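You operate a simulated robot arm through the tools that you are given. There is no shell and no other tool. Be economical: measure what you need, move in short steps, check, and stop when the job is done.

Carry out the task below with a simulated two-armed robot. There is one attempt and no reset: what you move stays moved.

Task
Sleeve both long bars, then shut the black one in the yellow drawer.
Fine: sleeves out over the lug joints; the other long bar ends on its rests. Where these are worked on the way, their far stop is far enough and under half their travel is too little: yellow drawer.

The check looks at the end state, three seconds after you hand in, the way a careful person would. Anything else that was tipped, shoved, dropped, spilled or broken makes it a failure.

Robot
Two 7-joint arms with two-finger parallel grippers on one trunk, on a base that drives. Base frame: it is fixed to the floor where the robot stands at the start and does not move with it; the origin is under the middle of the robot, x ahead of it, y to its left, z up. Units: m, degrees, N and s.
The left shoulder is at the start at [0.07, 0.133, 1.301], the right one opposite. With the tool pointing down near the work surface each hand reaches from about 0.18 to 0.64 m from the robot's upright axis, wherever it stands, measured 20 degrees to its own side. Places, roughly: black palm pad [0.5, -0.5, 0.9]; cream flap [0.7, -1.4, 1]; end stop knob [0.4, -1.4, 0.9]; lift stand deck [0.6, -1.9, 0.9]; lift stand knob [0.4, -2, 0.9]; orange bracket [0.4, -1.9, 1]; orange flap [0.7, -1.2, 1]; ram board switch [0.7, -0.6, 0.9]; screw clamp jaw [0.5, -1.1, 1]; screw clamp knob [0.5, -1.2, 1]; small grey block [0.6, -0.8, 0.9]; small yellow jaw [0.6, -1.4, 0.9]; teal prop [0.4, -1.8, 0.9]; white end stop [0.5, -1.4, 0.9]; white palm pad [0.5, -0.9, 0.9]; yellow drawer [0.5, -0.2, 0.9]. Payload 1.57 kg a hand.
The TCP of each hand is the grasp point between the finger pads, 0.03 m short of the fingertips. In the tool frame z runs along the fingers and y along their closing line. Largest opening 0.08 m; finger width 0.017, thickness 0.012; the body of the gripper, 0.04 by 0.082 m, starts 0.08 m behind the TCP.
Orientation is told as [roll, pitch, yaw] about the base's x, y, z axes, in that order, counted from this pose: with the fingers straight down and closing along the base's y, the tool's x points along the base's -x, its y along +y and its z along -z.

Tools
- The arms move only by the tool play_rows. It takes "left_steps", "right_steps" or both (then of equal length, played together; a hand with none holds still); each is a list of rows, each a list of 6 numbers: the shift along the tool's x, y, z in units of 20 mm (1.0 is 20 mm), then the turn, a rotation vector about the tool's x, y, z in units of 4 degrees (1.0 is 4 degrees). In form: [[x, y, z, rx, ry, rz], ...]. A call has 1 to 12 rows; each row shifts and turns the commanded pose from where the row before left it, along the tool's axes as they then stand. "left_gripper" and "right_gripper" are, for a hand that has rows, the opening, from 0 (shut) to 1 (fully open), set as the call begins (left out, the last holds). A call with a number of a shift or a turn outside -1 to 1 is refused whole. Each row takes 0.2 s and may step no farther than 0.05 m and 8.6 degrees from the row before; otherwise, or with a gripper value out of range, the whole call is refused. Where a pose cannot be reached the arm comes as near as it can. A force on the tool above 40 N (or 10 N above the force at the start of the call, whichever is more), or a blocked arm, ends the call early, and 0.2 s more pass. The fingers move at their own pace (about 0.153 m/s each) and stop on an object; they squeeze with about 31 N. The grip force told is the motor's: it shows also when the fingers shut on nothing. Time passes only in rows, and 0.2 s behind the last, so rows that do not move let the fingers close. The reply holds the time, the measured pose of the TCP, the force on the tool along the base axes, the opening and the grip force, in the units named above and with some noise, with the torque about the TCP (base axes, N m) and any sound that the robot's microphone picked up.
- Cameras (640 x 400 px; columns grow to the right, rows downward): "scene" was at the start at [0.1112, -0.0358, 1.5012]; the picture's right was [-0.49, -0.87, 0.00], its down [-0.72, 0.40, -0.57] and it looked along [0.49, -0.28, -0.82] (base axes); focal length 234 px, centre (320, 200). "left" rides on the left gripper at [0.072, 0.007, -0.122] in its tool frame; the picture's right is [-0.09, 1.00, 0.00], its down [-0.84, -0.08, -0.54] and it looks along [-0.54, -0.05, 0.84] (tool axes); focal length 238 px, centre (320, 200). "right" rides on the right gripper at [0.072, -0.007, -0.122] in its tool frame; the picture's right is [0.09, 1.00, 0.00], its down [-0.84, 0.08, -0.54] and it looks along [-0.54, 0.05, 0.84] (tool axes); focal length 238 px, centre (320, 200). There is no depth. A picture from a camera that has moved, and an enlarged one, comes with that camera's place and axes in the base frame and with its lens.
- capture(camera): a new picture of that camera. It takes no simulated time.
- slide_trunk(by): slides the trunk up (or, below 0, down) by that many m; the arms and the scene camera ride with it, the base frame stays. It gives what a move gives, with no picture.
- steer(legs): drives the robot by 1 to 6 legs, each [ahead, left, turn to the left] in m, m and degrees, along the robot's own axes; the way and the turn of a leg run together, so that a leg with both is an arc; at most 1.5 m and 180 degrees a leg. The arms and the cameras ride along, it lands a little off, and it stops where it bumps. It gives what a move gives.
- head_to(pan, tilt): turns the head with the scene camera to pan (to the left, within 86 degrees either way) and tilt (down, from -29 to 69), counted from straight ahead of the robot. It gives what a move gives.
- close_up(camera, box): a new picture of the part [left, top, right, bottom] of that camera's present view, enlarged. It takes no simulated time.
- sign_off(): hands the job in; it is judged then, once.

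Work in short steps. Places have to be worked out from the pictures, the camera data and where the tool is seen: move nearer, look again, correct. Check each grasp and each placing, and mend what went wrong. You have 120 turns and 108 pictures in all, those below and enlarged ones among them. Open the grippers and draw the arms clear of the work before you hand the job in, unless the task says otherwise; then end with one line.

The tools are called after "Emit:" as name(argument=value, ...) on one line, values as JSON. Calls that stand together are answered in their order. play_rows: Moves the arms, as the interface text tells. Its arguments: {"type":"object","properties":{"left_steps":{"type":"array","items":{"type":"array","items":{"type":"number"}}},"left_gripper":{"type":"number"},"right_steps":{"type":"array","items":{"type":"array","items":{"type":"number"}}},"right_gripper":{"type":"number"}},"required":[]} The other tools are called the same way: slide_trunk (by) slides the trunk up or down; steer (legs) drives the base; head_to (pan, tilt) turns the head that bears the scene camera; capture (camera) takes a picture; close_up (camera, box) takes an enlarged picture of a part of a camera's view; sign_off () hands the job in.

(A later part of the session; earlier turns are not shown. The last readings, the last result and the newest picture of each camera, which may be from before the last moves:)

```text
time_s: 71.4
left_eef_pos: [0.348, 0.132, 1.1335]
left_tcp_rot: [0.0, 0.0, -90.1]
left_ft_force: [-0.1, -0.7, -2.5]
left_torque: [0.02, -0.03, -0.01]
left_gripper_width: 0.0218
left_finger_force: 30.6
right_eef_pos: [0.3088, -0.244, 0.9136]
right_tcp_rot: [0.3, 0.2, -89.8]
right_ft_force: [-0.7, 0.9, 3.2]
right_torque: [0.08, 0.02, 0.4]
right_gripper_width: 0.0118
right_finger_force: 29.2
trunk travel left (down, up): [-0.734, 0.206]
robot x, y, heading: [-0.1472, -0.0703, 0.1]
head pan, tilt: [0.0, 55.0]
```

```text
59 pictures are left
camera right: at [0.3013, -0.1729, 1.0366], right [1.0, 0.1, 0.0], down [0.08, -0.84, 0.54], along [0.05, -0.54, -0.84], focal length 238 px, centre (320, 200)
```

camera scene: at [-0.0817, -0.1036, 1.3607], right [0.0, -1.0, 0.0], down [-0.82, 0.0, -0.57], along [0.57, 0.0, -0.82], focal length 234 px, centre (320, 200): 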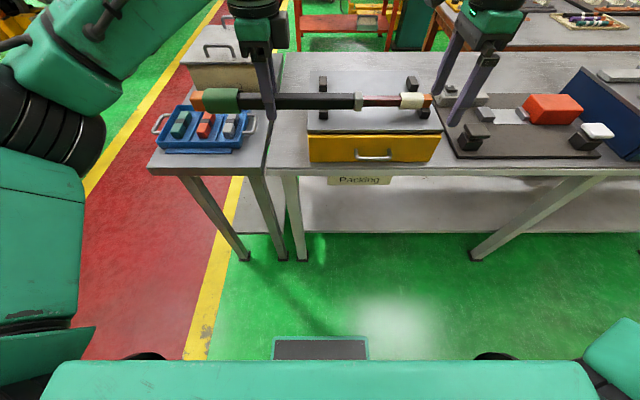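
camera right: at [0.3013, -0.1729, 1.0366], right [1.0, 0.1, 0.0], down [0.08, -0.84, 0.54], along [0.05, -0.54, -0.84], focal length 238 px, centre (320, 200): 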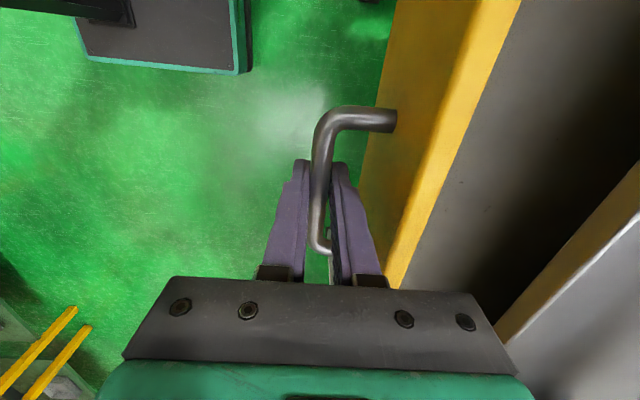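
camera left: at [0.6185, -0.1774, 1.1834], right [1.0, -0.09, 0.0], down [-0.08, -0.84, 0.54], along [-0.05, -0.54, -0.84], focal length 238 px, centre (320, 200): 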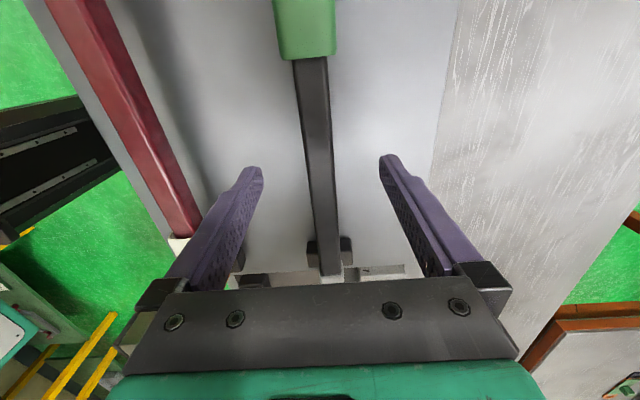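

Drawer slides freely with the hand. Keep pulling toward its stop.

Emit:
play_rows(right_steps=[[0, -0.5, 0, 0, 0, 0], [0, -0.5, 0, 0, 0, 0], [0, -0.5, 0, 0, 0, 0], [0, -0.5, 0, 0, 0, 0], [0, -0.5, 0, 0, 0, 0], [0, -0.5, 0, 0, 0, 0], [0, -0.5, 0, 0, 0, 0], [0, -0.5, 0, 0, 0, 0], [0, -0.5, 0, 0, 0, 0], [0, -0.5, 0, 0, 0, 0], [0, 0, 0, 0, 0, 0]])

Emit:
capture(camera="scene")

```text
time_s: 73.8
left_eef_pos: [0.3473, 0.1323, 1.1339]
left_tcp_rot: [0.0, 0.0, -90.1]
left_ft_force: [-0.4, 0.0, -3.5]
left_torque: [0.05, 0.0, 0.0]
left_gripper_width: 0.0217
left_finger_force: 30.3
right_eef_pos: [0.2076, -0.2446, 0.9128]
right_tcp_rot: [0.3, 0.2, -89.8]
right_ft_force: [0.5, 1.4, 12.8]
right_torque: [0.12, -0.02, 0.33]
right_gripper_width: 0.0115
right_finger_force: 28.6
trunk travel left (down, up): [-0.734, 0.206]
robot x, y, heading: [-0.1431, -0.0688, -0.3]
head pan, tilt: [0.0, 55.0]
```

```text
58 pictures are left
camera scene: at [-0.0243, -0.0702, 1.3609], right [0.0, -1.0, 0.0], down [-0.82, 0.0, -0.57], along [0.57, 0.0, -0.82], focal length 234 px, centre (320, 200)
```

scene: 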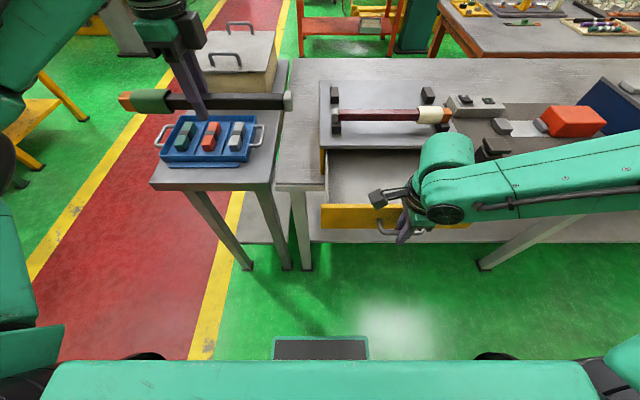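

160 mm pulled, no stop yet; a vertical preload is building, so I ease up a little while pulling further.

Emit:
play_rows(right_steps=[[0, -0.4, -0.06, 0, 0, 0], [0, -0.4, 0, 0, 0, 0], [0, -0.4, 0, 0, 0, 0], [0, -0.4, 0, 0, 0, 0], [0, -0.4, 0, 0, 0, 0], [0, 0, 0, 0, 0, 0]])

```text
time_s: 75.2
left_eef_pos: [0.35, 0.1323, 1.1327]
left_tcp_rot: [-0.1, 0.0, -90.1]
left_ft_force: [-0.8, -0.4, -3.3]
left_torque: [0.03, 0.0, 0.01]
left_gripper_width: 0.0219
left_finger_force: 31.3
right_eef_pos: [0.1971, -0.2441, 0.9139]
right_tcp_rot: [-0.1, 0.2, -89.7]
right_ft_force: [-1.3, 4.9, -12.8]
right_torque: [0.15, -0.01, 0.41]
right_gripper_width: 0.0119
right_finger_force: 29.5
right hand out of reach, approached as far as the arm can: row 3, 4, 5
trunk travel left (down, up): [-0.734, 0.206]
robot x, y, heading: [-0.1442, -0.0705, 0.0]
head pan, tilt: [0.0, 55.0]
```

The arm is at its near limit (drawer out 170 mm). Release, rise, back the base 0.1 m, and regrip to finish the pull to the stop.

Emit:
play_rows(right_steps=[[0, 0, 0, 0, 0, 0], [0, 0, 0, 0, 0, 0]], right_gripper=0.325)

Emit:
play_rows(right_steps=[[0, 0, -1, 0, 0, 0], [0, 0, -1, 0, 0, 0], [0, 0, -1, 0, 0, 0], [0, 0, -1, 0, 0, 0], [0, 0, 0, 0, 0, 0]])

Emit:
steer(legs=[[-0.12, 0, 0]])

Emit:
play_rows(right_steps=[[0, 1, 0, 0, 0, 0], [0, 1, 0, 0, 0, 0], [0, 1, 0, 0, 0, 0], [0, 1, 0, 0, 0, 0], [0, 1, 0, 0, 0, 0], [0, 0.95, 0, 0, 0, 0], [0, 0, 0, 0, 0, 0]])

Emit:
capture(camera="right")

Emit:
capture(camera="scene")

```text
time_s: 75.8
left_eef_pos: [0.3483, 0.1325, 1.1336]
left_tcp_rot: [-0.2, 0.0, -90.2]
left_ft_force: [0.3, 0.7, -3.7]
left_torque: [-0.01, 0.02, 0.03]
left_gripper_width: 0.0218
left_finger_force: 30.5
right_eef_pos: [0.1958, -0.2459, 0.9138]
right_tcp_rot: [0.2, 0.3, -89.8]
right_ft_force: [-0.4, -0.2, -0.8]
right_torque: [0.0, -0.01, 0.0]
right_gripper_width: 0.0261
right_finger_force: 0.0
trunk travel left (down, up): [-0.734, 0.206]
robot x, y, heading: [-0.14, -0.0733, -0.0]
head pan, tilt: [0.0, 55.0]
```

```text
time_s: 77.0
left_eef_pos: [0.3492, 0.132, 1.1333]
left_tcp_rot: [0.0, 0.0, -90.2]
left_ft_force: [0.5, 0.0, -3.8]
left_torque: [0.0, 0.0, -0.02]
left_gripper_width: 0.0215
left_finger_force: 30.9
right_eef_pos: [0.1939, -0.2443, 0.9928]
right_tcp_rot: [0.1, 0.2, -89.9]
right_ft_force: [0.9, 0.0, 0.1]
right_torque: [0.03, 0.02, 0.01]
right_gripper_width: 0.0261
right_finger_force: 0.2
trunk travel left (down, up): [-0.734, 0.206]
robot x, y, heading: [-0.1476, -0.0669, 0.1]
head pan, tilt: [0.0, 55.0]
```

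```text
time_s: 78.2
left_eef_pos: [0.2289, 0.1322, 1.133]
left_tcp_rot: [-0.1, 0.0, -90.1]
left_ft_force: [0.0, -0.6, -3.4]
left_torque: [-0.01, 0.01, -0.01]
left_gripper_width: 0.0218
left_finger_force: 31.0
right_eef_pos: [0.076, -0.2457, 0.9913]
right_tcp_rot: [0.1, 0.3, -89.8]
right_ft_force: [-0.1, 0.1, 0.9]
right_torque: [0.05, 0.01, -0.01]
right_gripper_width: 0.0258
right_finger_force: 0.1
trunk travel left (down, up): [-0.734, 0.206]
robot x, y, heading: [-0.2651, -0.0749, 0.0]
head pan, tilt: [0.0, 55.0]
```

```text
time_s: 79.8
left_eef_pos: [0.2282, 0.1321, 1.1343]
left_tcp_rot: [0.1, 0.0, -90.0]
left_ft_force: [0.9, -0.3, -2.8]
left_torque: [0.04, 0.0, 0.01]
left_gripper_width: 0.0216
left_finger_force: 31.3
right_eef_pos: [0.1928, -0.2443, 0.9937]
right_tcp_rot: [0.2, 0.2, -89.7]
right_ft_force: [1.1, -0.3, 1.1]
right_torque: [-0.02, -0.04, 0.01]
right_gripper_width: 0.0258
right_finger_force: 0.1
trunk travel left (down, up): [-0.734, 0.206]
robot x, y, heading: [-0.2643, -0.0716, 0.0]
head pan, tilt: [0.0, 55.0]
```

```text
57 pictures are left
camera right: at [0.1864, -0.1728, 1.1166], right [1.0, 0.1, 0.0], down [0.08, -0.84, 0.54], along [0.05, -0.54, -0.84], focal length 238 px, centre (320, 200)
```

right: 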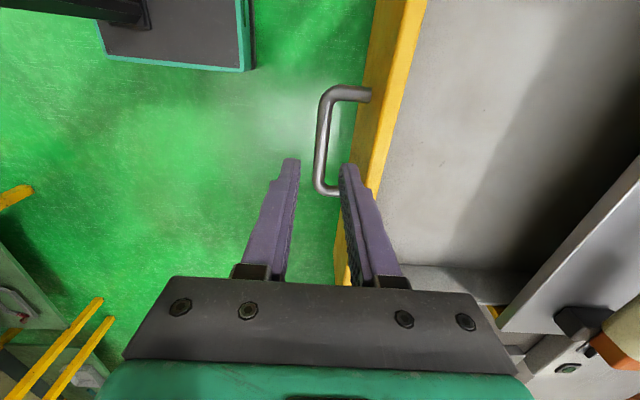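

```text
56 pictures are left
camera scene: at [-0.1438, -0.0716, 1.3607], right [0.0, -1.0, 0.0], down [-0.82, 0.0, -0.57], along [0.57, 0.0, -0.82], focal length 234 px, centre (320, 200)
```

scene: 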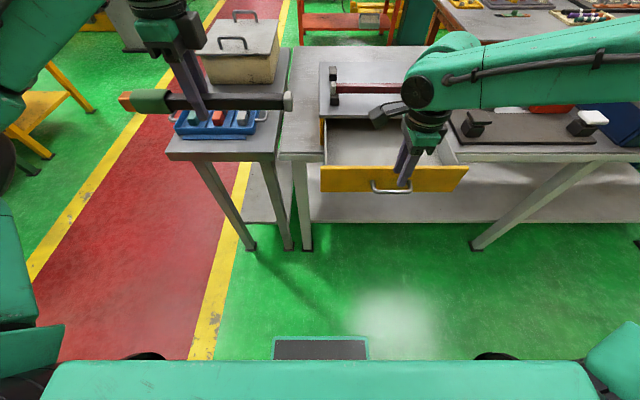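

Aligned again over the handle. Descend, grip, pull to the stop.

Emit:
play_rows(right_steps=[[0, 0.1, 0.8, 0, 0, 0], [0, 0, 0.8, 0, 0, 0], [0, 0, 0.8, 0, 0, 0], [0, 0, 0.8, 0, 0, 0], [0, 0, 0.8, 0, 0, 0], [0, 0, 0, 0, 0, 0]])

Emit:
play_rows(right_steps=[[0, 0, 0, 0, 0, 0], [0, 0, 0, 0, 0, 0]], right_gripper=0)

Emit:
play_rows(right_steps=[[0, -0.4, 0, 0, 0, 0], [0, -0.4, 0, 0, 0, 0], [0, -0.4, 0, 0, 0, 0], [0, -0.4, 0, 0, 0, 0], [0, -0.4, 0, 0, 0, 0], [0, 0, 0, 0, 0, 0]])

```text
time_s: 81.2
left_eef_pos: [0.228, 0.1322, 1.1329]
left_tcp_rot: [0.0, 0.0, -90.1]
left_ft_force: [-0.1, -0.6, -3.4]
left_torque: [0.03, -0.02, 0.01]
left_gripper_width: 0.0218
left_finger_force: 31.3
right_eef_pos: [0.195, -0.2446, 0.9142]
right_tcp_rot: [0.3, 0.2, -89.8]
right_ft_force: [-0.1, 0.1, -0.2]
right_torque: [-0.04, -0.01, -0.01]
right_gripper_width: 0.0261
right_finger_force: 0.0
trunk travel left (down, up): [-0.734, 0.206]
robot x, y, heading: [-0.2696, -0.0699, -0.2]
head pan, tilt: [0.0, 55.0]
```

```text
time_s: 81.8
left_eef_pos: [0.227, 0.1316, 1.1334]
left_tcp_rot: [0.0, -0.1, -90.1]
left_ft_force: [0.0, -0.1, -3.3]
left_torque: [0.04, 0.0, -0.01]
left_gripper_width: 0.022
left_finger_force: 30.9
right_eef_pos: [0.1938, -0.2441, 0.9132]
right_tcp_rot: [0.2, 0.2, -89.8]
right_ft_force: [-1.0, 0.2, -1.8]
right_torque: [0.06, 0.0, 0.37]
right_gripper_width: 0.0119
right_finger_force: 28.9
trunk travel left (down, up): [-0.734, 0.206]
robot x, y, heading: [-0.2653, -0.0702, 0.1]
head pan, tilt: [0.0, 55.0]
```

```text
time_s: 83.2
left_eef_pos: [0.2271, 0.1329, 1.134]
left_tcp_rot: [-0.1, 0.0, -90.1]
left_ft_force: [0.3, 0.2, -2.9]
left_torque: [0.0, -0.02, 0.01]
left_gripper_width: 0.0217
left_finger_force: 31.2
right_eef_pos: [0.1551, -0.2445, 0.9139]
right_tcp_rot: [0.2, 0.2, -89.7]
right_ft_force: [-1.2, 0.6, 4.3]
right_torque: [0.0, 0.02, 0.38]
right_gripper_width: 0.0117
right_finger_force: 29.2
trunk travel left (down, up): [-0.734, 0.206]
robot x, y, heading: [-0.2657, -0.0701, -0.0]
head pan, tilt: [0.0, 55.0]
```

Still free; continue.

Emit:
play_rows(right_steps=[[0, -0.4, 0, 0, 0, 0], [0, -0.4, 0, 0, 0, 0], [0, -0.4, 0, 0, 0, 0], [0, -0.4, 0, 0, 0, 0], [0, -0.4, 0, 0, 0, 0], [0, 0, 0, 0, 0, 0]])

Emit:
capture(camera="scene")

```text
time_s: 84.3
left_eef_pos: [0.2325, 0.1333, 1.1293]
left_tcp_rot: [-0.5, 0.1, -90.0]
left_ft_force: [0.3, 0.5, -3.8]
left_torque: [-0.01, -0.02, -0.02]
left_gripper_width: 0.0221
left_finger_force: 31.2
right_eef_pos: [0.1307, -0.2451, 0.9146]
right_tcp_rot: [1.3, 0.3, -89.6]
right_ft_force: [15.2, 1.4, -15.9]
right_torque: [-0.07, -0.04, 0.31]
right_gripper_width: 0.012
right_finger_force: 29.1
trunk travel left (down, up): [-0.734, 0.206]
robot x, y, heading: [-0.2659, -0.0687, 0.1]
head pan, tilt: [0.0, 55.0]
stopped in row 5 (right hand): the force on the tool passed its limit at 44 N (the readings are from after the stop); the commanded pose is now the measured one
```

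```text
55 pictures are left
camera scene: at [-0.1372, -0.0717, 1.3593], right [0.0, -1.0, 0.0], down [-0.82, 0.0, -0.57], along [0.57, 0.0, -0.82], focal length 234 px, centre (320, 200)
```

scene: 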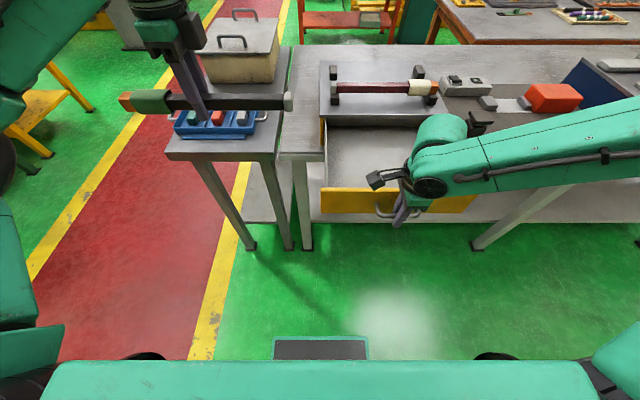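

The drawer hit its far stop (handle at x≈0.13). Release, lift the right hand and draw it aside, then measure the interior.

Emit:
play_rows(right_steps=[[0, 0.1, 0, 0, 0, 0], [0, 0, 0, 0, 0, 0]], right_gripper=0.325)

Emit:
play_rows(right_steps=[[0, 0, -1, 0, 0, 0], [0, 0, -1, 0, 0, 0], [0, 0, -1, 0, 0, 0], [0, 0, -1, 0, 0, 0], [0, 0, -1, 0, 0, 0], [-1, 0, -0.5, 0, 0, 0], [-1, 0, 0, 0, 0, 0], [-1, 0, 0, 0, 0, 0], [-1, 0, 0, 0, 0, 0], [-1, 0, 0, 0, 0, 0], [-1, 0, 0, 0, 0, 0], [-1, 0, 0, 0, 0, 0]])

Emit:
close_up(camera="scene", box=[290, 90, 500, 230])

```text
time_s: 84.9
left_eef_pos: [0.2299, 0.1309, 1.1315]
left_tcp_rot: [-0.2, 0.1, -90.0]
left_ft_force: [0.0, -0.9, -3.3]
left_torque: [0.0, 0.01, 0.0]
left_gripper_width: 0.0219
left_finger_force: 30.8
right_eef_pos: [0.1301, -0.2439, 0.9152]
right_tcp_rot: [1.2, 0.2, -89.8]
right_ft_force: [0.3, 0.1, -0.3]
right_torque: [0.03, 0.04, -0.02]
right_gripper_width: 0.0259
right_finger_force: 0.0
trunk travel left (down, up): [-0.734, 0.206]
robot x, y, heading: [-0.2637, -0.073, -0.1]
head pan, tilt: [0.0, 55.0]
```

```text
time_s: 87.5
left_eef_pos: [0.2275, 0.1314, 1.1336]
left_tcp_rot: [-0.1, 0.1, -90.0]
left_ft_force: [0.4, -0.4, -3.8]
left_torque: [-0.01, -0.03, 0.0]
left_gripper_width: 0.0217
left_finger_force: 31.1
right_eef_pos: [0.1285, -0.3859, 1.0246]
right_tcp_rot: [1.3, 0.3, -89.7]
right_ft_force: [-0.2, 0.5, -0.4]
right_torque: [0.06, 0.02, 0.0]
right_gripper_width: 0.0258
right_finger_force: 0.1
trunk travel left (down, up): [-0.734, 0.206]
robot x, y, heading: [-0.2685, -0.0714, 0.2]
head pan, tilt: [0.0, 55.0]
```

```text
2.86 times, centred on (395, 160) of scene
camera zoom: at [-0.1432, -0.0725, 1.3607], right [0.0, -1.0, 0.0], down [-0.82, 0.0, -0.57], along [0.57, 0.0, -0.82], focal length 670 px, centre (106, 314)
```

zoom: 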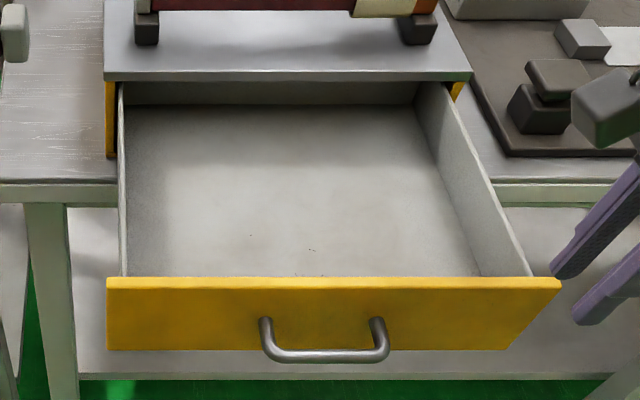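

The interior is about y -0.089..-0.400 (0.31 m) and x 0.175..0.40. The bar is 0.302 m long, so I'll lay it at about 26° for clearance. Shift the base right so the left arm can reach the drawer.

Emit:
steer(legs=[[0, -0.23, 0]])

Emit:
play_rows(left_steps=[[0, 0, 0, 0, 0, -1], [0, 0, 0, 0, 0, -1], [0, 0, 0, 0, 0, -1], [0, 0, 0, 0, 0, -1], [0, 0, 0, 0, 0, -1], [0, 0, 0, 0, 0, -1], [0, 0, 0, 0, 0, -0.5], [0, 0, 0, 0, 0, 0]])

```text
time_s: 89.3
left_eef_pos: [0.2277, -0.0945, 1.1324]
left_tcp_rot: [-0.2, -0.1, -90.1]
left_ft_force: [-0.1, 0.7, -4.0]
left_torque: [-0.01, -0.04, 0.04]
left_gripper_width: 0.0219
left_finger_force: 31.2
right_eef_pos: [0.127, -0.6129, 1.0255]
right_tcp_rot: [1.3, 0.2, -89.8]
right_ft_force: [-0.1, -0.3, 0.2]
right_torque: [0.01, -0.01, 0.01]
right_gripper_width: 0.0262
right_finger_force: 0.0
trunk travel left (down, up): [-0.734, 0.206]
robot x, y, heading: [-0.2659, -0.2999, -0.2]
head pan, tilt: [0.0, 55.0]
```

```text
time_s: 91.1
left_eef_pos: [0.2276, -0.0965, 1.1333]
left_tcp_rot: [0.0, 0.0, -64.0]
left_ft_force: [0.4, 0.8, -3.4]
left_torque: [0.03, -0.01, 0.0]
left_gripper_width: 0.0219
left_finger_force: 31.2
right_eef_pos: [0.1286, -0.6127, 1.0253]
right_tcp_rot: [1.4, 0.2, -89.8]
right_ft_force: [0.3, 0.4, 0.1]
right_torque: [-0.03, -0.01, 0.0]
right_gripper_width: 0.0258
right_finger_force: 0.1
trunk travel left (down, up): [-0.734, 0.206]
robot x, y, heading: [-0.2627, -0.299, -0.0]
head pan, tilt: [0.0, 55.0]
```

Move above the drawer centre, then look.

Emit:
play_rows(left_steps=[[-0.91, -0.08, 0, 0, 0, 0], [-0.91, -0.08, 0, 0, 0, 0], [-0.91, -0.08, 0, 0, 0, 0], [-0.91, -0.08, 0, 0, 0, 0], [-0.91, -0.08, 0, 0, 0, 0], [-0.91, -0.08, 0, 0, 0, 0], [-0.91, -0.08, 0, 0, 0, 0], [-0.91, -0.08, 0, 0, 0, 0], [0, 0, 0, 0, 0, 0]])

Emit:
close_up(camera="scene", box=[200, 70, 420, 230])

Emit:
capture(camera="left")

```text
time_s: 93.1
left_eef_pos: [0.2807, -0.2334, 1.1335]
left_tcp_rot: [-0.1, 0.0, -64.0]
left_ft_force: [-0.3, 0.6, -3.6]
left_torque: [0.0, 0.02, 0.02]
left_gripper_width: 0.0219
left_finger_force: 30.9
right_eef_pos: [0.1283, -0.6137, 1.0254]
right_tcp_rot: [1.2, 0.1, -89.7]
right_ft_force: [0.9, 0.8, 0.3]
right_torque: [-0.03, 0.01, 0.01]
right_gripper_width: 0.0259
right_finger_force: 0.0
trunk travel left (down, up): [-0.734, 0.206]
robot x, y, heading: [-0.262, -0.3019, 0.2]
head pan, tilt: [0.0, 55.0]
```

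```text
2.50 times, centred on (310, 150) of scene
camera zoom: at [-0.1431, -0.2986, 1.3607], right [0.0, -1.0, 0.0], down [-0.82, 0.0, -0.57], along [0.57, 0.0, -0.82], focal length 586 px, centre (345, 325)
```

zoom: 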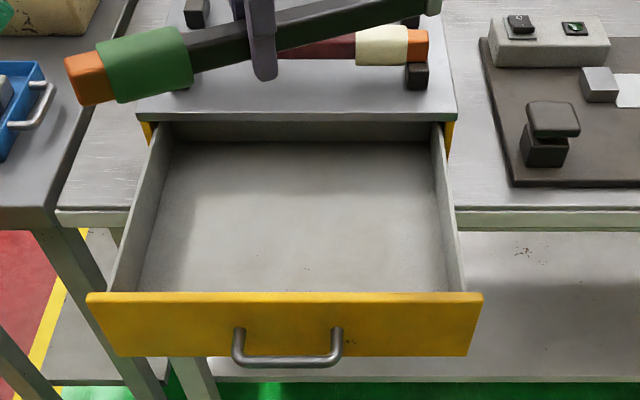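

```text
52 pictures are left
camera left: at [0.2567, -0.1648, 1.2565], right [0.94, 0.35, 0.0], down [0.3, -0.79, 0.54], along [0.19, -0.51, -0.84], focal length 238 px, centre (320, 200)
```

left: 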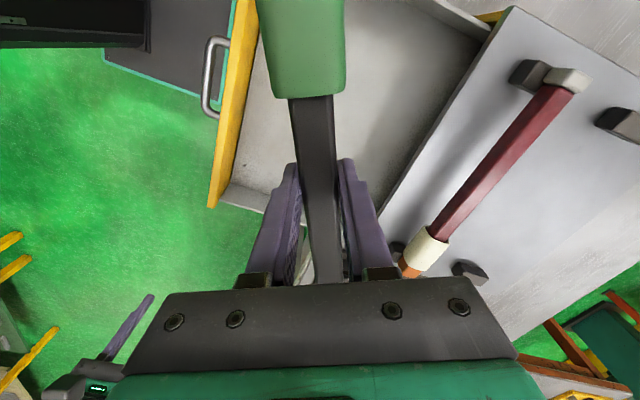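

Interior centre is y≈-0.249; my bar is centred within a few mm. Descend to z≈0.97 with a 3 mm trim and check.

Emit:
play_rows(left_steps=[[-0.13, 0.0, 1, 0, 0, 0], [0, 0, 1, 0, 0, 0], [0, 0, 1, 0, 0, 0], [0, 0, 1, 0, 0, 0], [0, 0, 1, 0, 0, 0], [0, 0, 1, 0, 0, 0], [0, 0, 1, 0, 0, 0], [0, 0, 1, 0, 0, 0], [0, 0, 0, 0, 0, 0]])

Emit:
close_up(camera="scene", box=[200, 70, 420, 230])

Emit:
capture(camera="left")

```text
time_s: 95.1
left_eef_pos: [0.2808, -0.234, 0.9729]
left_tcp_rot: [0.0, 0.0, -64.0]
left_ft_force: [0.2, -0.7, -3.5]
left_torque: [0.01, -0.02, 0.01]
left_gripper_width: 0.0223
left_finger_force: 30.6
right_eef_pos: [0.1273, -0.6127, 1.0252]
right_tcp_rot: [1.2, 0.3, -89.8]
right_ft_force: [-0.1, 0.4, -0.3]
right_torque: [0.03, 0.01, 0.01]
right_gripper_width: 0.0261
right_finger_force: 0.1
trunk travel left (down, up): [-0.734, 0.206]
robot x, y, heading: [-0.263, -0.2957, -0.0]
head pan, tilt: [0.0, 55.0]
```

```text
2.50 times, centred on (310, 150) of scene
camera zoom: at [-0.1432, -0.2993, 1.3607], right [0.0, -1.0, 0.0], down [-0.82, 0.0, -0.57], along [0.57, 0.0, -0.82], focal length 586 px, centre (345, 325)
```

zoom: 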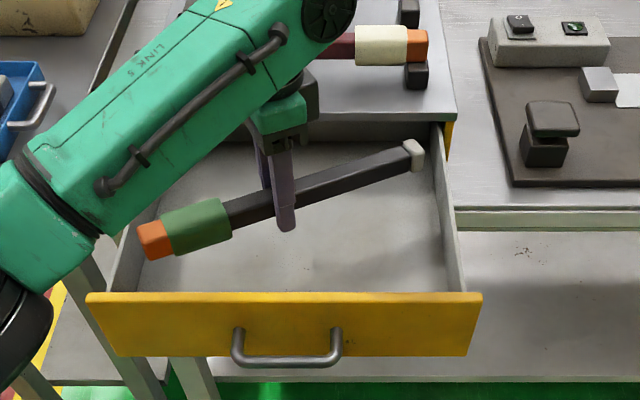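

```text
50 pictures are left
camera left: at [0.2566, -0.1679, 1.0961], right [0.94, 0.35, 0.0], down [0.3, -0.79, 0.54], along [0.19, -0.51, -0.84], focal length 238 px, centre (320, 200)
```

left: 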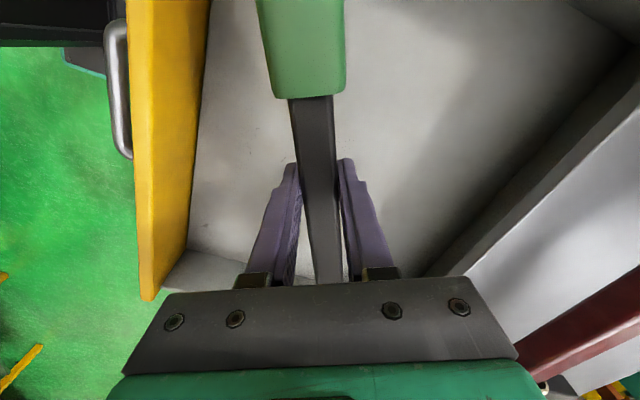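

Bar is between the walls (11 mm left, 21 mm right). Trim 5 mm right and lower gently until contact.

Emit:
play_rows(left_steps=[[-0.22, -0.11, 0.3, 0, 0, 0], [0, 0, 0.7, 0, 0, 0], [0, 0, 0.7, 0, 0, 0], [0, 0, 0.3, 0, 0, 0], [0, 0, 0, 0, 0, 0]])

Emit:
play_rows(left_steps=[[0, 0, 0.2, 0, 0, 0], [0, 0, 0.2, 0, 0, 0], [0, 0, 0.2, 0, 0, 0], [0, 0, 0, 0, 0, 0]])

```text
time_s: 96.3
left_eef_pos: [0.2819, -0.2399, 0.9328]
left_tcp_rot: [0.0, 0.0, -64.0]
left_ft_force: [0.2, 0.3, -3.8]
left_torque: [0.0, 0.0, -0.01]
left_gripper_width: 0.0219
left_finger_force: 31.0
right_eef_pos: [0.1281, -0.6125, 1.0255]
right_tcp_rot: [1.3, 0.2, -89.8]
right_ft_force: [0.0, 1.2, 0.7]
right_torque: [0.01, 0.02, -0.01]
right_gripper_width: 0.0261
right_finger_force: 0.0
trunk travel left (down, up): [-0.734, 0.206]
robot x, y, heading: [-0.2672, -0.2964, -0.1]
head pan, tilt: [0.0, 55.0]
```

```text
time_s: 97.3
left_eef_pos: [0.2811, -0.24, 0.9254]
left_tcp_rot: [0.3, -0.1, -63.9]
left_ft_force: [8.6, 1.2, 21.7]
left_torque: [0.02, 0.16, -0.02]
left_gripper_width: 0.0218
left_finger_force: 31.4
right_eef_pos: [0.1267, -0.6139, 1.0267]
right_tcp_rot: [1.4, 0.4, -89.8]
right_ft_force: [0.5, 0.7, 0.3]
right_torque: [-0.02, 0.0, -0.01]
right_gripper_width: 0.0259
right_finger_force: 0.0
trunk travel left (down, up): [-0.734, 0.206]
robot x, y, heading: [-0.2627, -0.3001, 0.0]
head pan, tilt: [0.0, 55.0]
```

Contact with the floor (z≈0.926). Ease up slightly and open.

Emit:
play_rows(left_steps=[[0, 0, -0.2, 0, 0, 0], [0, 0, 0, 0, 0, 0]])

Emit:
play_rows(left_steps=[[0, 0, 0, 0, 0, 0], [0, 0, 0, 0, 0, 0], [0, 0, 0, 0, 0, 0]], left_gripper=0.7)

Emit:
play_rows(left_steps=[[0, 0, -0.5, 0, 0, 0], [0, 0, -1, 0, 0, 0], [0, 0, -1, 0, 0, 0], [0, 0, -1, 0, 0, 0], [0, 0, -1, 0, 0, 0], [0, 0, -1, 0, 0, 0], [0, 0, -1, 0, 0, 0], [0, 0, -1, 0, 0, 0], [0, 0, 0, 0, 0, 0]])

Emit:
close_up(camera="scene", box=[200, 70, 420, 230])

Emit:
capture(camera="left")

```text
time_s: 97.9
left_eef_pos: [0.2807, -0.2404, 0.9258]
left_tcp_rot: [-0.1, 0.1, -64.0]
left_ft_force: [6.7, 0.2, 8.5]
left_torque: [0.0, -0.38, 0.04]
left_gripper_width: 0.0218
left_finger_force: 31.3
right_eef_pos: [0.127, -0.6131, 1.0256]
right_tcp_rot: [1.3, 0.3, -89.7]
right_ft_force: [-1.1, -0.5, 0.1]
right_torque: [0.01, -0.01, 0.03]
right_gripper_width: 0.026
right_finger_force: 0.0
trunk travel left (down, up): [-0.734, 0.206]
robot x, y, heading: [-0.2612, -0.2974, 0.0]
head pan, tilt: [0.0, 55.0]
```

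```text
time_s: 98.7
left_eef_pos: [0.2809, -0.2401, 0.9239]
left_tcp_rot: [-0.1, 0.0, -64.0]
left_ft_force: [-0.5, -0.1, -0.3]
left_torque: [0.01, -0.05, -0.01]
left_gripper_width: 0.0553
left_finger_force: 0.0
right_eef_pos: [0.127, -0.6125, 1.0255]
right_tcp_rot: [1.3, 0.3, -89.8]
right_ft_force: [0.1, 0.1, -0.6]
right_torque: [-0.02, 0.04, 0.0]
right_gripper_width: 0.0261
right_finger_force: 0.0
trunk travel left (down, up): [-0.734, 0.206]
robot x, y, heading: [-0.2648, -0.2962, -0.2]
head pan, tilt: [0.0, 55.0]
```

```text
time_s: 100.7
left_eef_pos: [0.2818, -0.2404, 1.0754]
left_tcp_rot: [-0.2, 0.0, -64.1]
left_ft_force: [0.4, 0.9, 0.4]
left_torque: [-0.04, -0.02, 0.01]
left_gripper_width: 0.0557
left_finger_force: 0.1
right_eef_pos: [0.1276, -0.6131, 1.0259]
right_tcp_rot: [1.2, 0.3, -89.9]
right_ft_force: [0.1, -0.6, -0.9]
right_torque: [-0.02, 0.0, -0.02]
right_gripper_width: 0.0258
right_finger_force: 0.1
trunk travel left (down, up): [-0.734, 0.206]
robot x, y, heading: [-0.2664, -0.2969, 0.3]
head pan, tilt: [0.0, 55.0]
```

```text
2.50 times, centred on (310, 150) of scene
camera zoom: at [-0.1435, -0.2993, 1.3607], right [0.0, -1.0, 0.0], down [-0.82, 0.0, -0.57], along [0.57, 0.0, -0.82], focal length 586 px, centre (345, 325)
```

zoom: 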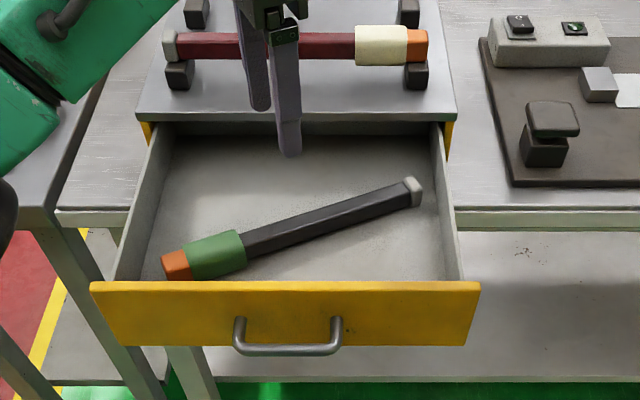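

```text
48 pictures are left
camera left: at [0.257, -0.173, 1.1982], right [0.94, 0.35, 0.0], down [0.3, -0.79, 0.54], along [0.19, -0.51, -0.84], focal length 238 px, centre (320, 200)
```

left: 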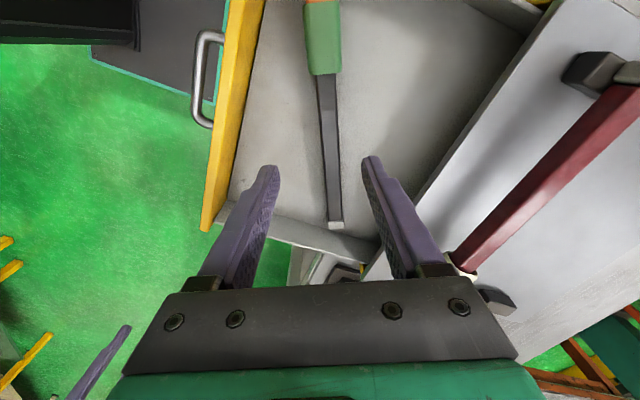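

Bar lies in the drawer, sleeve on the joint, clear of the walls. Next: close the left gripper, turn back to yaw -90, go in front of the handle and push the drawer shut through the handle centre.

Emit:
play_rows(left_steps=[[0, 0, 0, 0, 0, 1], [0, 0, 0, 0, 0, 1], [0, 0, 0, 0, 0, 1], [0, 0, 0, 0, 0, 1], [0, 0, 0, 0, 0, 1], [0, 0, 0, 0, 0, 1], [0, 0, 0, 0, 0, 0.5]], left_gripper=0)

Emit:
play_rows(left_steps=[[-0.02, -0.9, 0, 0, 0, 0], [-0.02, -0.9, 0, 0, 0, 0], [-0.02, -0.9, 0, 0, 0, 0], [-0.02, -0.9, 0, 0, 0, 0], [-0.02, -0.9, 0, 0, 0, 0], [-0.02, -0.9, 0, 0, 0, 0], [-0.02, -0.9, 0, 0, 0, 0], [-0.02, -0.9, 0, 0, 0, 0], [-0.02, -0.9, 0, 0, 0, 0], [-0.02, -0.9, 0, 0, 0, 0], [0, 0, 0, 0, 0, 0]])

Emit:
capture(camera="left")

Emit:
capture(camera="scene")

```text
time_s: 102.3
left_eef_pos: [0.2816, -0.24, 1.0745]
left_tcp_rot: [0.0, -0.1, -90.1]
left_ft_force: [0.7, -0.6, 0.6]
left_torque: [0.03, -0.01, 0.0]
left_gripper_width: 0.0002
left_finger_force: 21.5
right_eef_pos: [0.1276, -0.6136, 1.0244]
right_tcp_rot: [1.3, 0.3, -89.8]
right_ft_force: [0.3, -0.2, 0.1]
right_torque: [0.01, 0.01, 0.03]
right_gripper_width: 0.0259
right_finger_force: 0.1
trunk travel left (down, up): [-0.734, 0.206]
robot x, y, heading: [-0.2669, -0.3011, -0.0]
head pan, tilt: [0.0, 55.0]
```

```text
time_s: 104.7
left_eef_pos: [0.1011, -0.2427, 1.0764]
left_tcp_rot: [-0.2, 0.0, -90.1]
left_ft_force: [0.4, 0.2, -0.3]
left_torque: [0.0, 0.0, 0.01]
left_gripper_width: 0.0001
left_finger_force: 21.8
right_eef_pos: [0.1264, -0.6138, 1.0254]
right_tcp_rot: [1.3, 0.3, -89.8]
right_ft_force: [-0.4, -0.1, 0.6]
right_torque: [0.02, 0.0, 0.02]
right_gripper_width: 0.0259
right_finger_force: 0.1
trunk travel left (down, up): [-0.734, 0.206]
robot x, y, heading: [-0.2684, -0.3016, 0.2]
head pan, tilt: [0.0, 55.0]
```

```text
47 pictures are left
camera left: at [0.109, -0.1725, 1.1988], right [1.0, -0.09, 0.0], down [-0.08, -0.84, 0.54], along [-0.05, -0.54, -0.84], focal length 238 px, centre (320, 200)
```

left: 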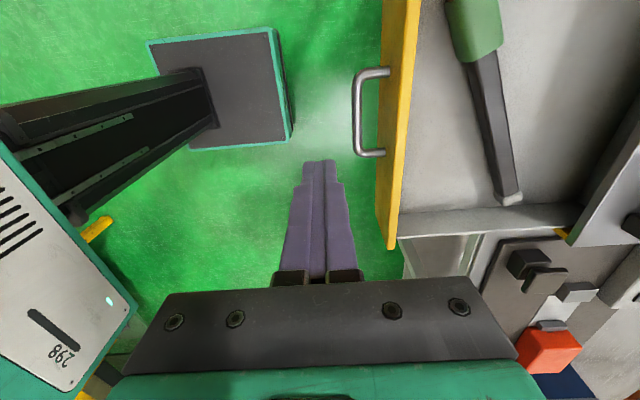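

```text
46 pictures are left
camera scene: at [-0.1435, -0.2994, 1.3607], right [0.0, -1.0, 0.0], down [-0.82, 0.0, -0.57], along [0.57, 0.0, -0.82], focal length 234 px, centre (320, 200)
```

scene: 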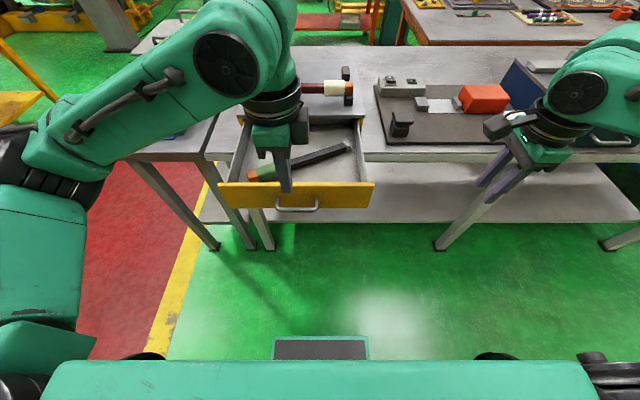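

Handle at x≈0.146; closed fingers at 0.101. Descend to handle height.

Emit:
play_rows(left_steps=[[0, 0, 1, 0, 0, 0], [0, 0, 1, 0, 0, 0], [0, 0, 1, 0, 0, 0], [0, 0, 1, 0, 0, 0], [0, 0, 1, 0, 0, 0], [0, 0, 1, 0, 0, 0], [0, 0, 1, 0, 0, 0], [0, 0, 1, 0, 0, 0], [0, 0, 0, 0, 0, 0]])

Emit:
close_up(camera="scene", box=[200, 100, 400, 240])

```text
time_s: 106.7
left_eef_pos: [0.0998, -0.2437, 0.9154]
left_tcp_rot: [0.1, 0.0, -90.1]
left_ft_force: [-0.5, 0.7, -0.4]
left_torque: [-0.01, 0.0, 0.02]
left_gripper_width: 0.0002
left_finger_force: 21.0
right_eef_pos: [0.1277, -0.613, 1.0248]
right_tcp_rot: [1.5, 0.3, -89.9]
right_ft_force: [0.1, 0.0, -0.1]
right_torque: [-0.02, 0.0, -0.02]
right_gripper_width: 0.0263
right_finger_force: 0.0
trunk travel left (down, up): [-0.734, 0.206]
robot x, y, heading: [-0.2683, -0.2984, 0.0]
head pan, tilt: [0.0, 55.0]
```

```text
2.86 times, centred on (300, 170) of scene
camera zoom: at [-0.1438, -0.2994, 1.3607], right [0.0, -1.0, 0.0], down [-0.82, 0.0, -0.57], along [0.57, 0.0, -0.82], focal length 670 px, centre (377, 286)
```

zoom: 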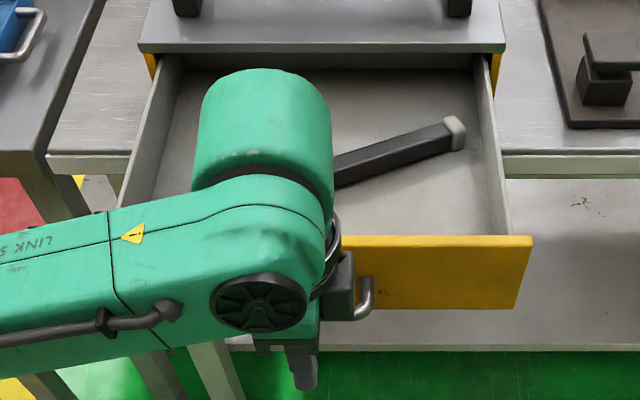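

Push the drawer in (+x), slowly.

Emit:
play_rows(left_steps=[[0, 0.5, 0, 0, 0, 0], [0, 0.5, 0, 0, 0, 0], [0, 0.5, 0, 0, 0, 0], [0, 0.5, 0, 0, 0, 0], [0, 0.5, 0, 0, 0, 0], [0, 0.5, 0, 0, 0, 0], [0, 0.5, 0, 0, 0, 0], [0, 0.5, 0, 0, 0, 0], [0, 0.5, 0, 0, 0, 0], [0, 0.5, 0, 0, 0, 0], [0, 0, 0, 0, 0, 0]])

Emit:
capture(camera="left")

Emit:
capture(camera="scene")

```text
time_s: 109.1
left_eef_pos: [0.202, -0.243, 0.9162]
left_tcp_rot: [0.1, 0.0, -89.9]
left_ft_force: [0.1, -0.2, 0.4]
left_torque: [-0.01, -0.02, 0.03]
left_gripper_width: 0.0
left_finger_force: 21.6
right_eef_pos: [0.1265, -0.6133, 1.0257]
right_tcp_rot: [1.3, 0.3, -89.8]
right_ft_force: [-0.5, -0.7, -0.5]
right_torque: [0.0, 0.01, -0.01]
right_gripper_width: 0.0258
right_finger_force: 0.0
trunk travel left (down, up): [-0.734, 0.206]
robot x, y, heading: [-0.2638, -0.298, -0.0]
head pan, tilt: [0.0, 55.0]
```

```text
44 pictures are left
camera left: at [0.2092, -0.1724, 1.0386], right [1.0, -0.09, 0.0], down [-0.08, -0.84, 0.54], along [-0.05, -0.54, -0.84], focal length 238 px, centre (320, 200)
```

left: 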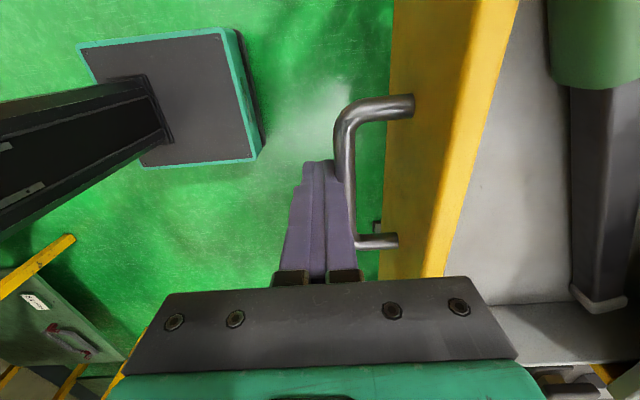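

```text
43 pictures are left
camera scene: at [-0.1438, -0.2993, 1.3607], right [0.0, -1.0, 0.0], down [-0.82, 0.0, -0.57], along [0.57, 0.0, -0.82], focal length 234 px, centre (320, 200)
```

scene: 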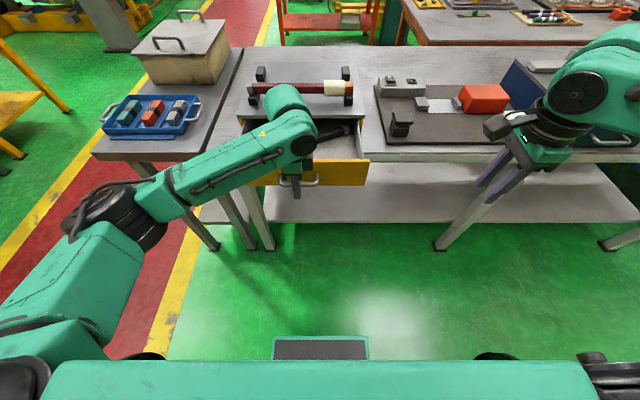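

Moving well, bar inside unaffected. Continue.

Emit:
play_rows(left_steps=[[0, 0.5, 0, 0, 0, 0], [0, 0.5, 0, 0, 0, 0], [0, 0.5, 0, 0, 0, 0], [0, 0.5, 0, 0, 0, 0], [0, 0.5, 0, 0, 0, 0], [0, 0.5, 0, 0, 0, 0], [0, 0.5, 0, 0, 0, 0], [0, 0.5, 0, 0, 0, 0], [0, 0.5, 0, 0, 0, 0], [0, 0.5, 0, 0, 0, 0], [0, 0.5, 0, 0, 0, 0], [0, 0, 0, 0, 0, 0]])

Emit:
capture(camera="scene")

Emit:
capture(camera="left")

```text
time_s: 111.7
left_eef_pos: [0.3108, -0.2432, 0.9148]
left_tcp_rot: [0.0, 0.0, -90.0]
left_ft_force: [-0.5, -0.3, 1.0]
left_torque: [0.02, 0.05, 0.03]
left_gripper_width: 0.0
left_finger_force: 21.2
right_eef_pos: [0.1264, -0.6124, 1.0254]
right_tcp_rot: [1.3, 0.4, -89.8]
right_ft_force: [0.3, -0.7, 0.2]
right_torque: [-0.01, 0.02, 0.0]
right_gripper_width: 0.0258
right_finger_force: 0.1
trunk travel left (down, up): [-0.734, 0.206]
robot x, y, heading: [-0.2639, -0.2968, 0.3]
head pan, tilt: [0.0, 55.0]
```

```text
42 pictures are left
camera scene: at [-0.1438, -0.2992, 1.3607], right [0.0, -1.0, 0.0], down [-0.82, 0.0, -0.57], along [0.57, 0.0, -0.82], focal length 234 px, centre (320, 200)
```

scene: 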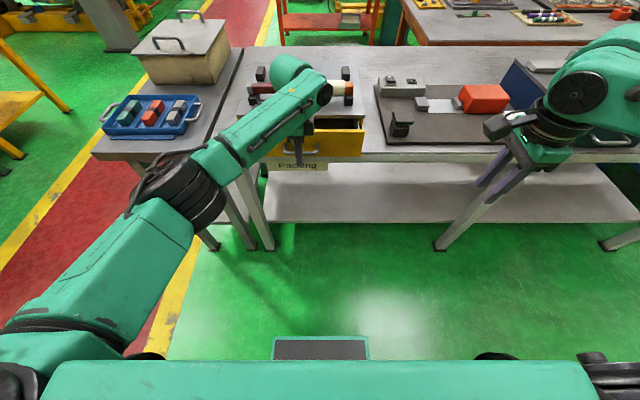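

```text
41 pictures are left
camera left: at [0.3189, -0.1724, 1.0386], right [1.0, -0.09, 0.0], down [-0.08, -0.84, 0.54], along [-0.05, -0.54, -0.84], focal length 238 px, centre (320, 200)
```

left: 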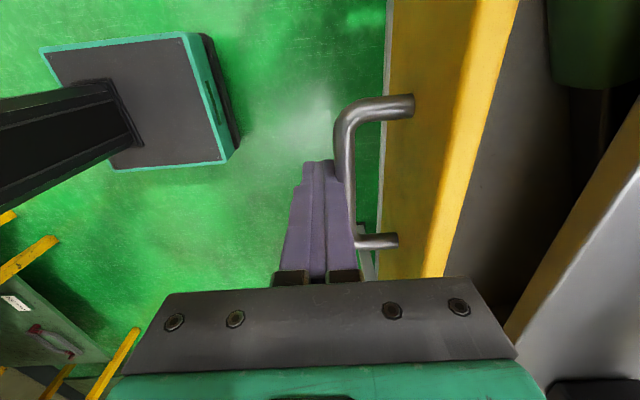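

Last ~40 mm, in finer steps until the stop.

Emit:
play_rows(left_steps=[[0, 0.3, 0, 0, 0, 0], [0, 0.3, 0, 0, 0, 0], [0, 0.3, 0, 0, 0, 0], [0, 0.3, 0, 0, 0, 0], [0, 0.3, 0, 0, 0, 0], [0, 0.2, 0, 0, 0, 0], [0, 0.2, 0, 0, 0, 0], [0, 0, 0, 0, 0, 0]])

Emit:
capture(camera="left")

```text
time_s: 113.5
left_eef_pos: [0.3346, -0.2419, 0.9159]
left_tcp_rot: [0.1, 0.0, -90.0]
left_ft_force: [0.2, -0.8, -0.2]
left_torque: [-0.01, 0.0, 0.0]
left_gripper_width: 0.0001
left_finger_force: 21.8
left hand out of reach, approached as far as the arm can: row 5, 6, 7
right_eef_pos: [0.1276, -0.6136, 1.0254]
right_tcp_rot: [1.4, 0.3, -89.8]
right_ft_force: [-0.9, 0.1, 0.3]
right_torque: [0.02, -0.02, 0.01]
right_gripper_width: 0.0259
right_finger_force: 0.1
trunk travel left (down, up): [-0.734, 0.206]
robot x, y, heading: [-0.263, -0.2972, -0.0]
head pan, tilt: [0.0, 55.0]
```

```text
40 pictures are left
camera left: at [0.3426, -0.1705, 1.0391], right [1.0, -0.09, 0.0], down [-0.08, -0.84, 0.54], along [-0.05, -0.54, -0.84], focal length 238 px, centre (320, 200)
```

left: 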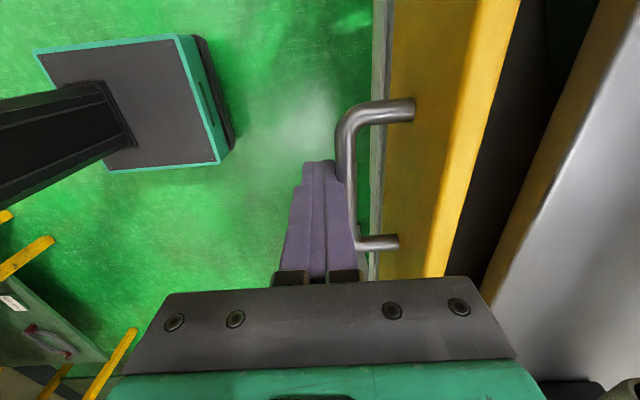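

Reach limit of the arm; draw the hand back 10 cm, drive forward 8 cm, and finish the push with the arm.

Emit:
play_rows(left_steps=[[0, -1, 0, 0, 0, 0], [0, -1, 0, 0, 0, 0], [0, -1, 0, 0, 0, 0], [0, -1, 0, 0, 0, 0], [0, -1, 0, 0, 0, 0]])

Emit:
steer(legs=[[0.08, 0, 0]])

Emit:
play_rows(left_steps=[[0, 0.4, 0, 0, 0, 0], [0, 0.4, 0, 0, 0, 0], [0, 0.3, 0, 0, 0, 0], [0, 0.3, 0, 0, 0, 0], [0, 0.3, 0, 0, 0, 0], [0, 0.3, 0, 0, 0, 0], [0, 0.2, 0, 0, 0, 0], [0, 0.2, 0, 0, 0, 0], [0, 0, 0, 0, 0, 0]])

```text
time_s: 114.7
left_eef_pos: [0.2943, -0.2416, 0.9168]
left_tcp_rot: [0.0, 0.0, -89.9]
left_ft_force: [0.1, 0.1, 0.1]
left_torque: [-0.01, -0.01, 0.0]
left_gripper_width: 0.0
left_finger_force: 21.0
left hand out of reach, approached as far as the arm can: row 1, 2, 3
right_eef_pos: [0.1255, -0.6133, 1.0266]
right_tcp_rot: [1.5, 0.3, -89.7]
right_ft_force: [-0.1, 1.0, 0.0]
right_torque: [0.01, -0.03, -0.03]
right_gripper_width: 0.0261
right_finger_force: 0.1
trunk travel left (down, up): [-0.734, 0.206]
robot x, y, heading: [-0.2614, -0.2994, 0.2]
head pan, tilt: [0.0, 55.0]
```

```text
time_s: 115.7
left_eef_pos: [0.3508, -0.2428, 0.9159]
left_tcp_rot: [-1.6, 0.3, -90.4]
left_ft_force: [-0.6, -0.3, 0.1]
left_torque: [-0.01, -0.01, 0.01]
left_gripper_width: 0.0001
left_finger_force: 21.2
right_eef_pos: [0.1904, -0.6136, 1.0253]
right_tcp_rot: [1.3, 0.2, -89.8]
right_ft_force: [-0.6, 0.0, -0.8]
right_torque: [-0.02, -0.01, -0.03]
right_gripper_width: 0.0258
right_finger_force: 0.1
trunk travel left (down, up): [-0.734, 0.206]
robot x, y, heading: [-0.2024, -0.3005, -0.1]
head pan, tilt: [0.0, 55.0]
stopped in leg 1: the force on the tool passed its limit at 110 N (the readings are from after the stop); the commanded pose is now the measured one
```

```text
time_s: 116.3
left_eef_pos: [0.352, -0.2415, 0.9172]
left_tcp_rot: [-2.5, 0.7, -90.6]
left_ft_force: [-24.0, 2.9, 10.2]
left_torque: [0.09, 0.03, 0.2]
left_gripper_width: 0.0
left_finger_force: 21.0
right_eef_pos: [0.1846, -0.6117, 1.0279]
right_tcp_rot: [1.7, 0.2, -89.7]
right_ft_force: [-0.2, -0.2, -0.3]
right_torque: [-0.01, 0.02, 0.01]
right_gripper_width: 0.026
right_finger_force: 0.1
trunk travel left (down, up): [-0.734, 0.206]
robot x, y, heading: [-0.2022, -0.3015, 0.1]
head pan, tilt: [0.0, 55.0]
stopped in row 2 (left hand): the force on the tool passed its limit at 47 N (the readings are from after the stop); the commanded pose is now the measured one
```

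The base drive pushed the drawer to its stop harder than I wanted (the hand had drawn back less than planned). Back the hand off and inspect everything.

Emit:
play_rows(left_steps=[[0, -1, 0, 0, 0, 0], [0, -1, 0, 0, 0, 0], [0, -1, 0, 0, 0, 0], [0, -1, 0, 0, 0, 0], [0, 0, 0, 0, 0, 0]])

Emit:
close_up(camera="scene", box=[200, 60, 420, 220])

Emit:
capture(camera="left")

```text
time_s: 117.5
left_eef_pos: [0.279, -0.2407, 0.9165]
left_tcp_rot: [-2.6, 0.5, -90.6]
left_ft_force: [0.6, 0.0, -0.7]
left_torque: [-0.01, -0.01, -0.02]
left_gripper_width: 0.0002
left_finger_force: 21.6
right_eef_pos: [0.1891, -0.6121, 1.0251]
right_tcp_rot: [1.3, 0.3, -89.8]
right_ft_force: [-1.0, 0.0, 1.0]
right_torque: [-0.03, -0.02, 0.01]
right_gripper_width: 0.0258
right_finger_force: 0.0
trunk travel left (down, up): [-0.734, 0.206]
robot x, y, heading: [-0.2018, -0.2955, -0.2]
head pan, tilt: [0.0, 55.0]
```

```text
2.50 times, centred on (310, 140) of scene
camera zoom: at [-0.0818, -0.2992, 1.3608], right [0.0, -1.0, 0.0], down [-0.82, 0.0, -0.57], along [0.57, 0.0, -0.82], focal length 586 px, centre (345, 350)
```

zoom: 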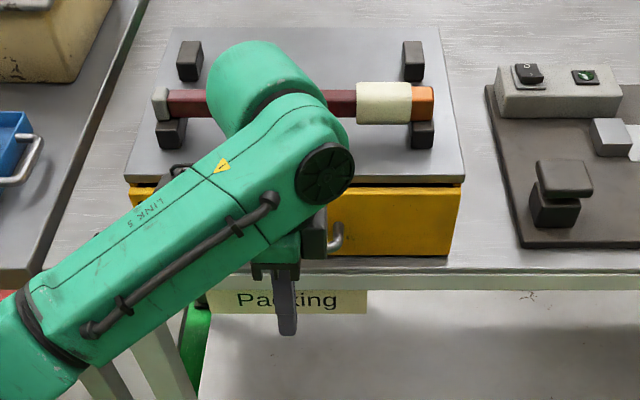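

```text
38 pictures are left
camera left: at [0.2923, -0.1715, 1.0401], right [0.99, -0.1, -0.05], down [-0.06, -0.84, 0.54], along [-0.09, -0.53, -0.84], focal length 238 px, centre (320, 200)
```

left: 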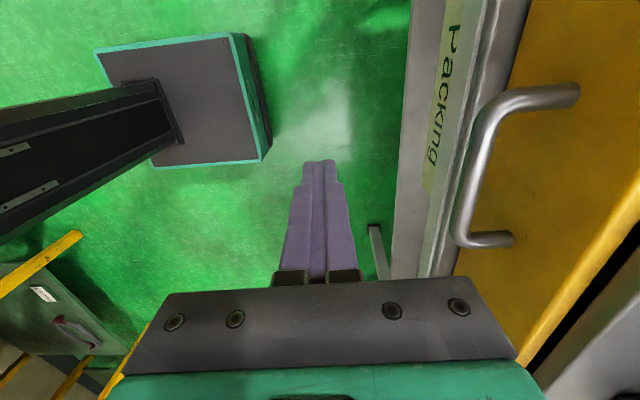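

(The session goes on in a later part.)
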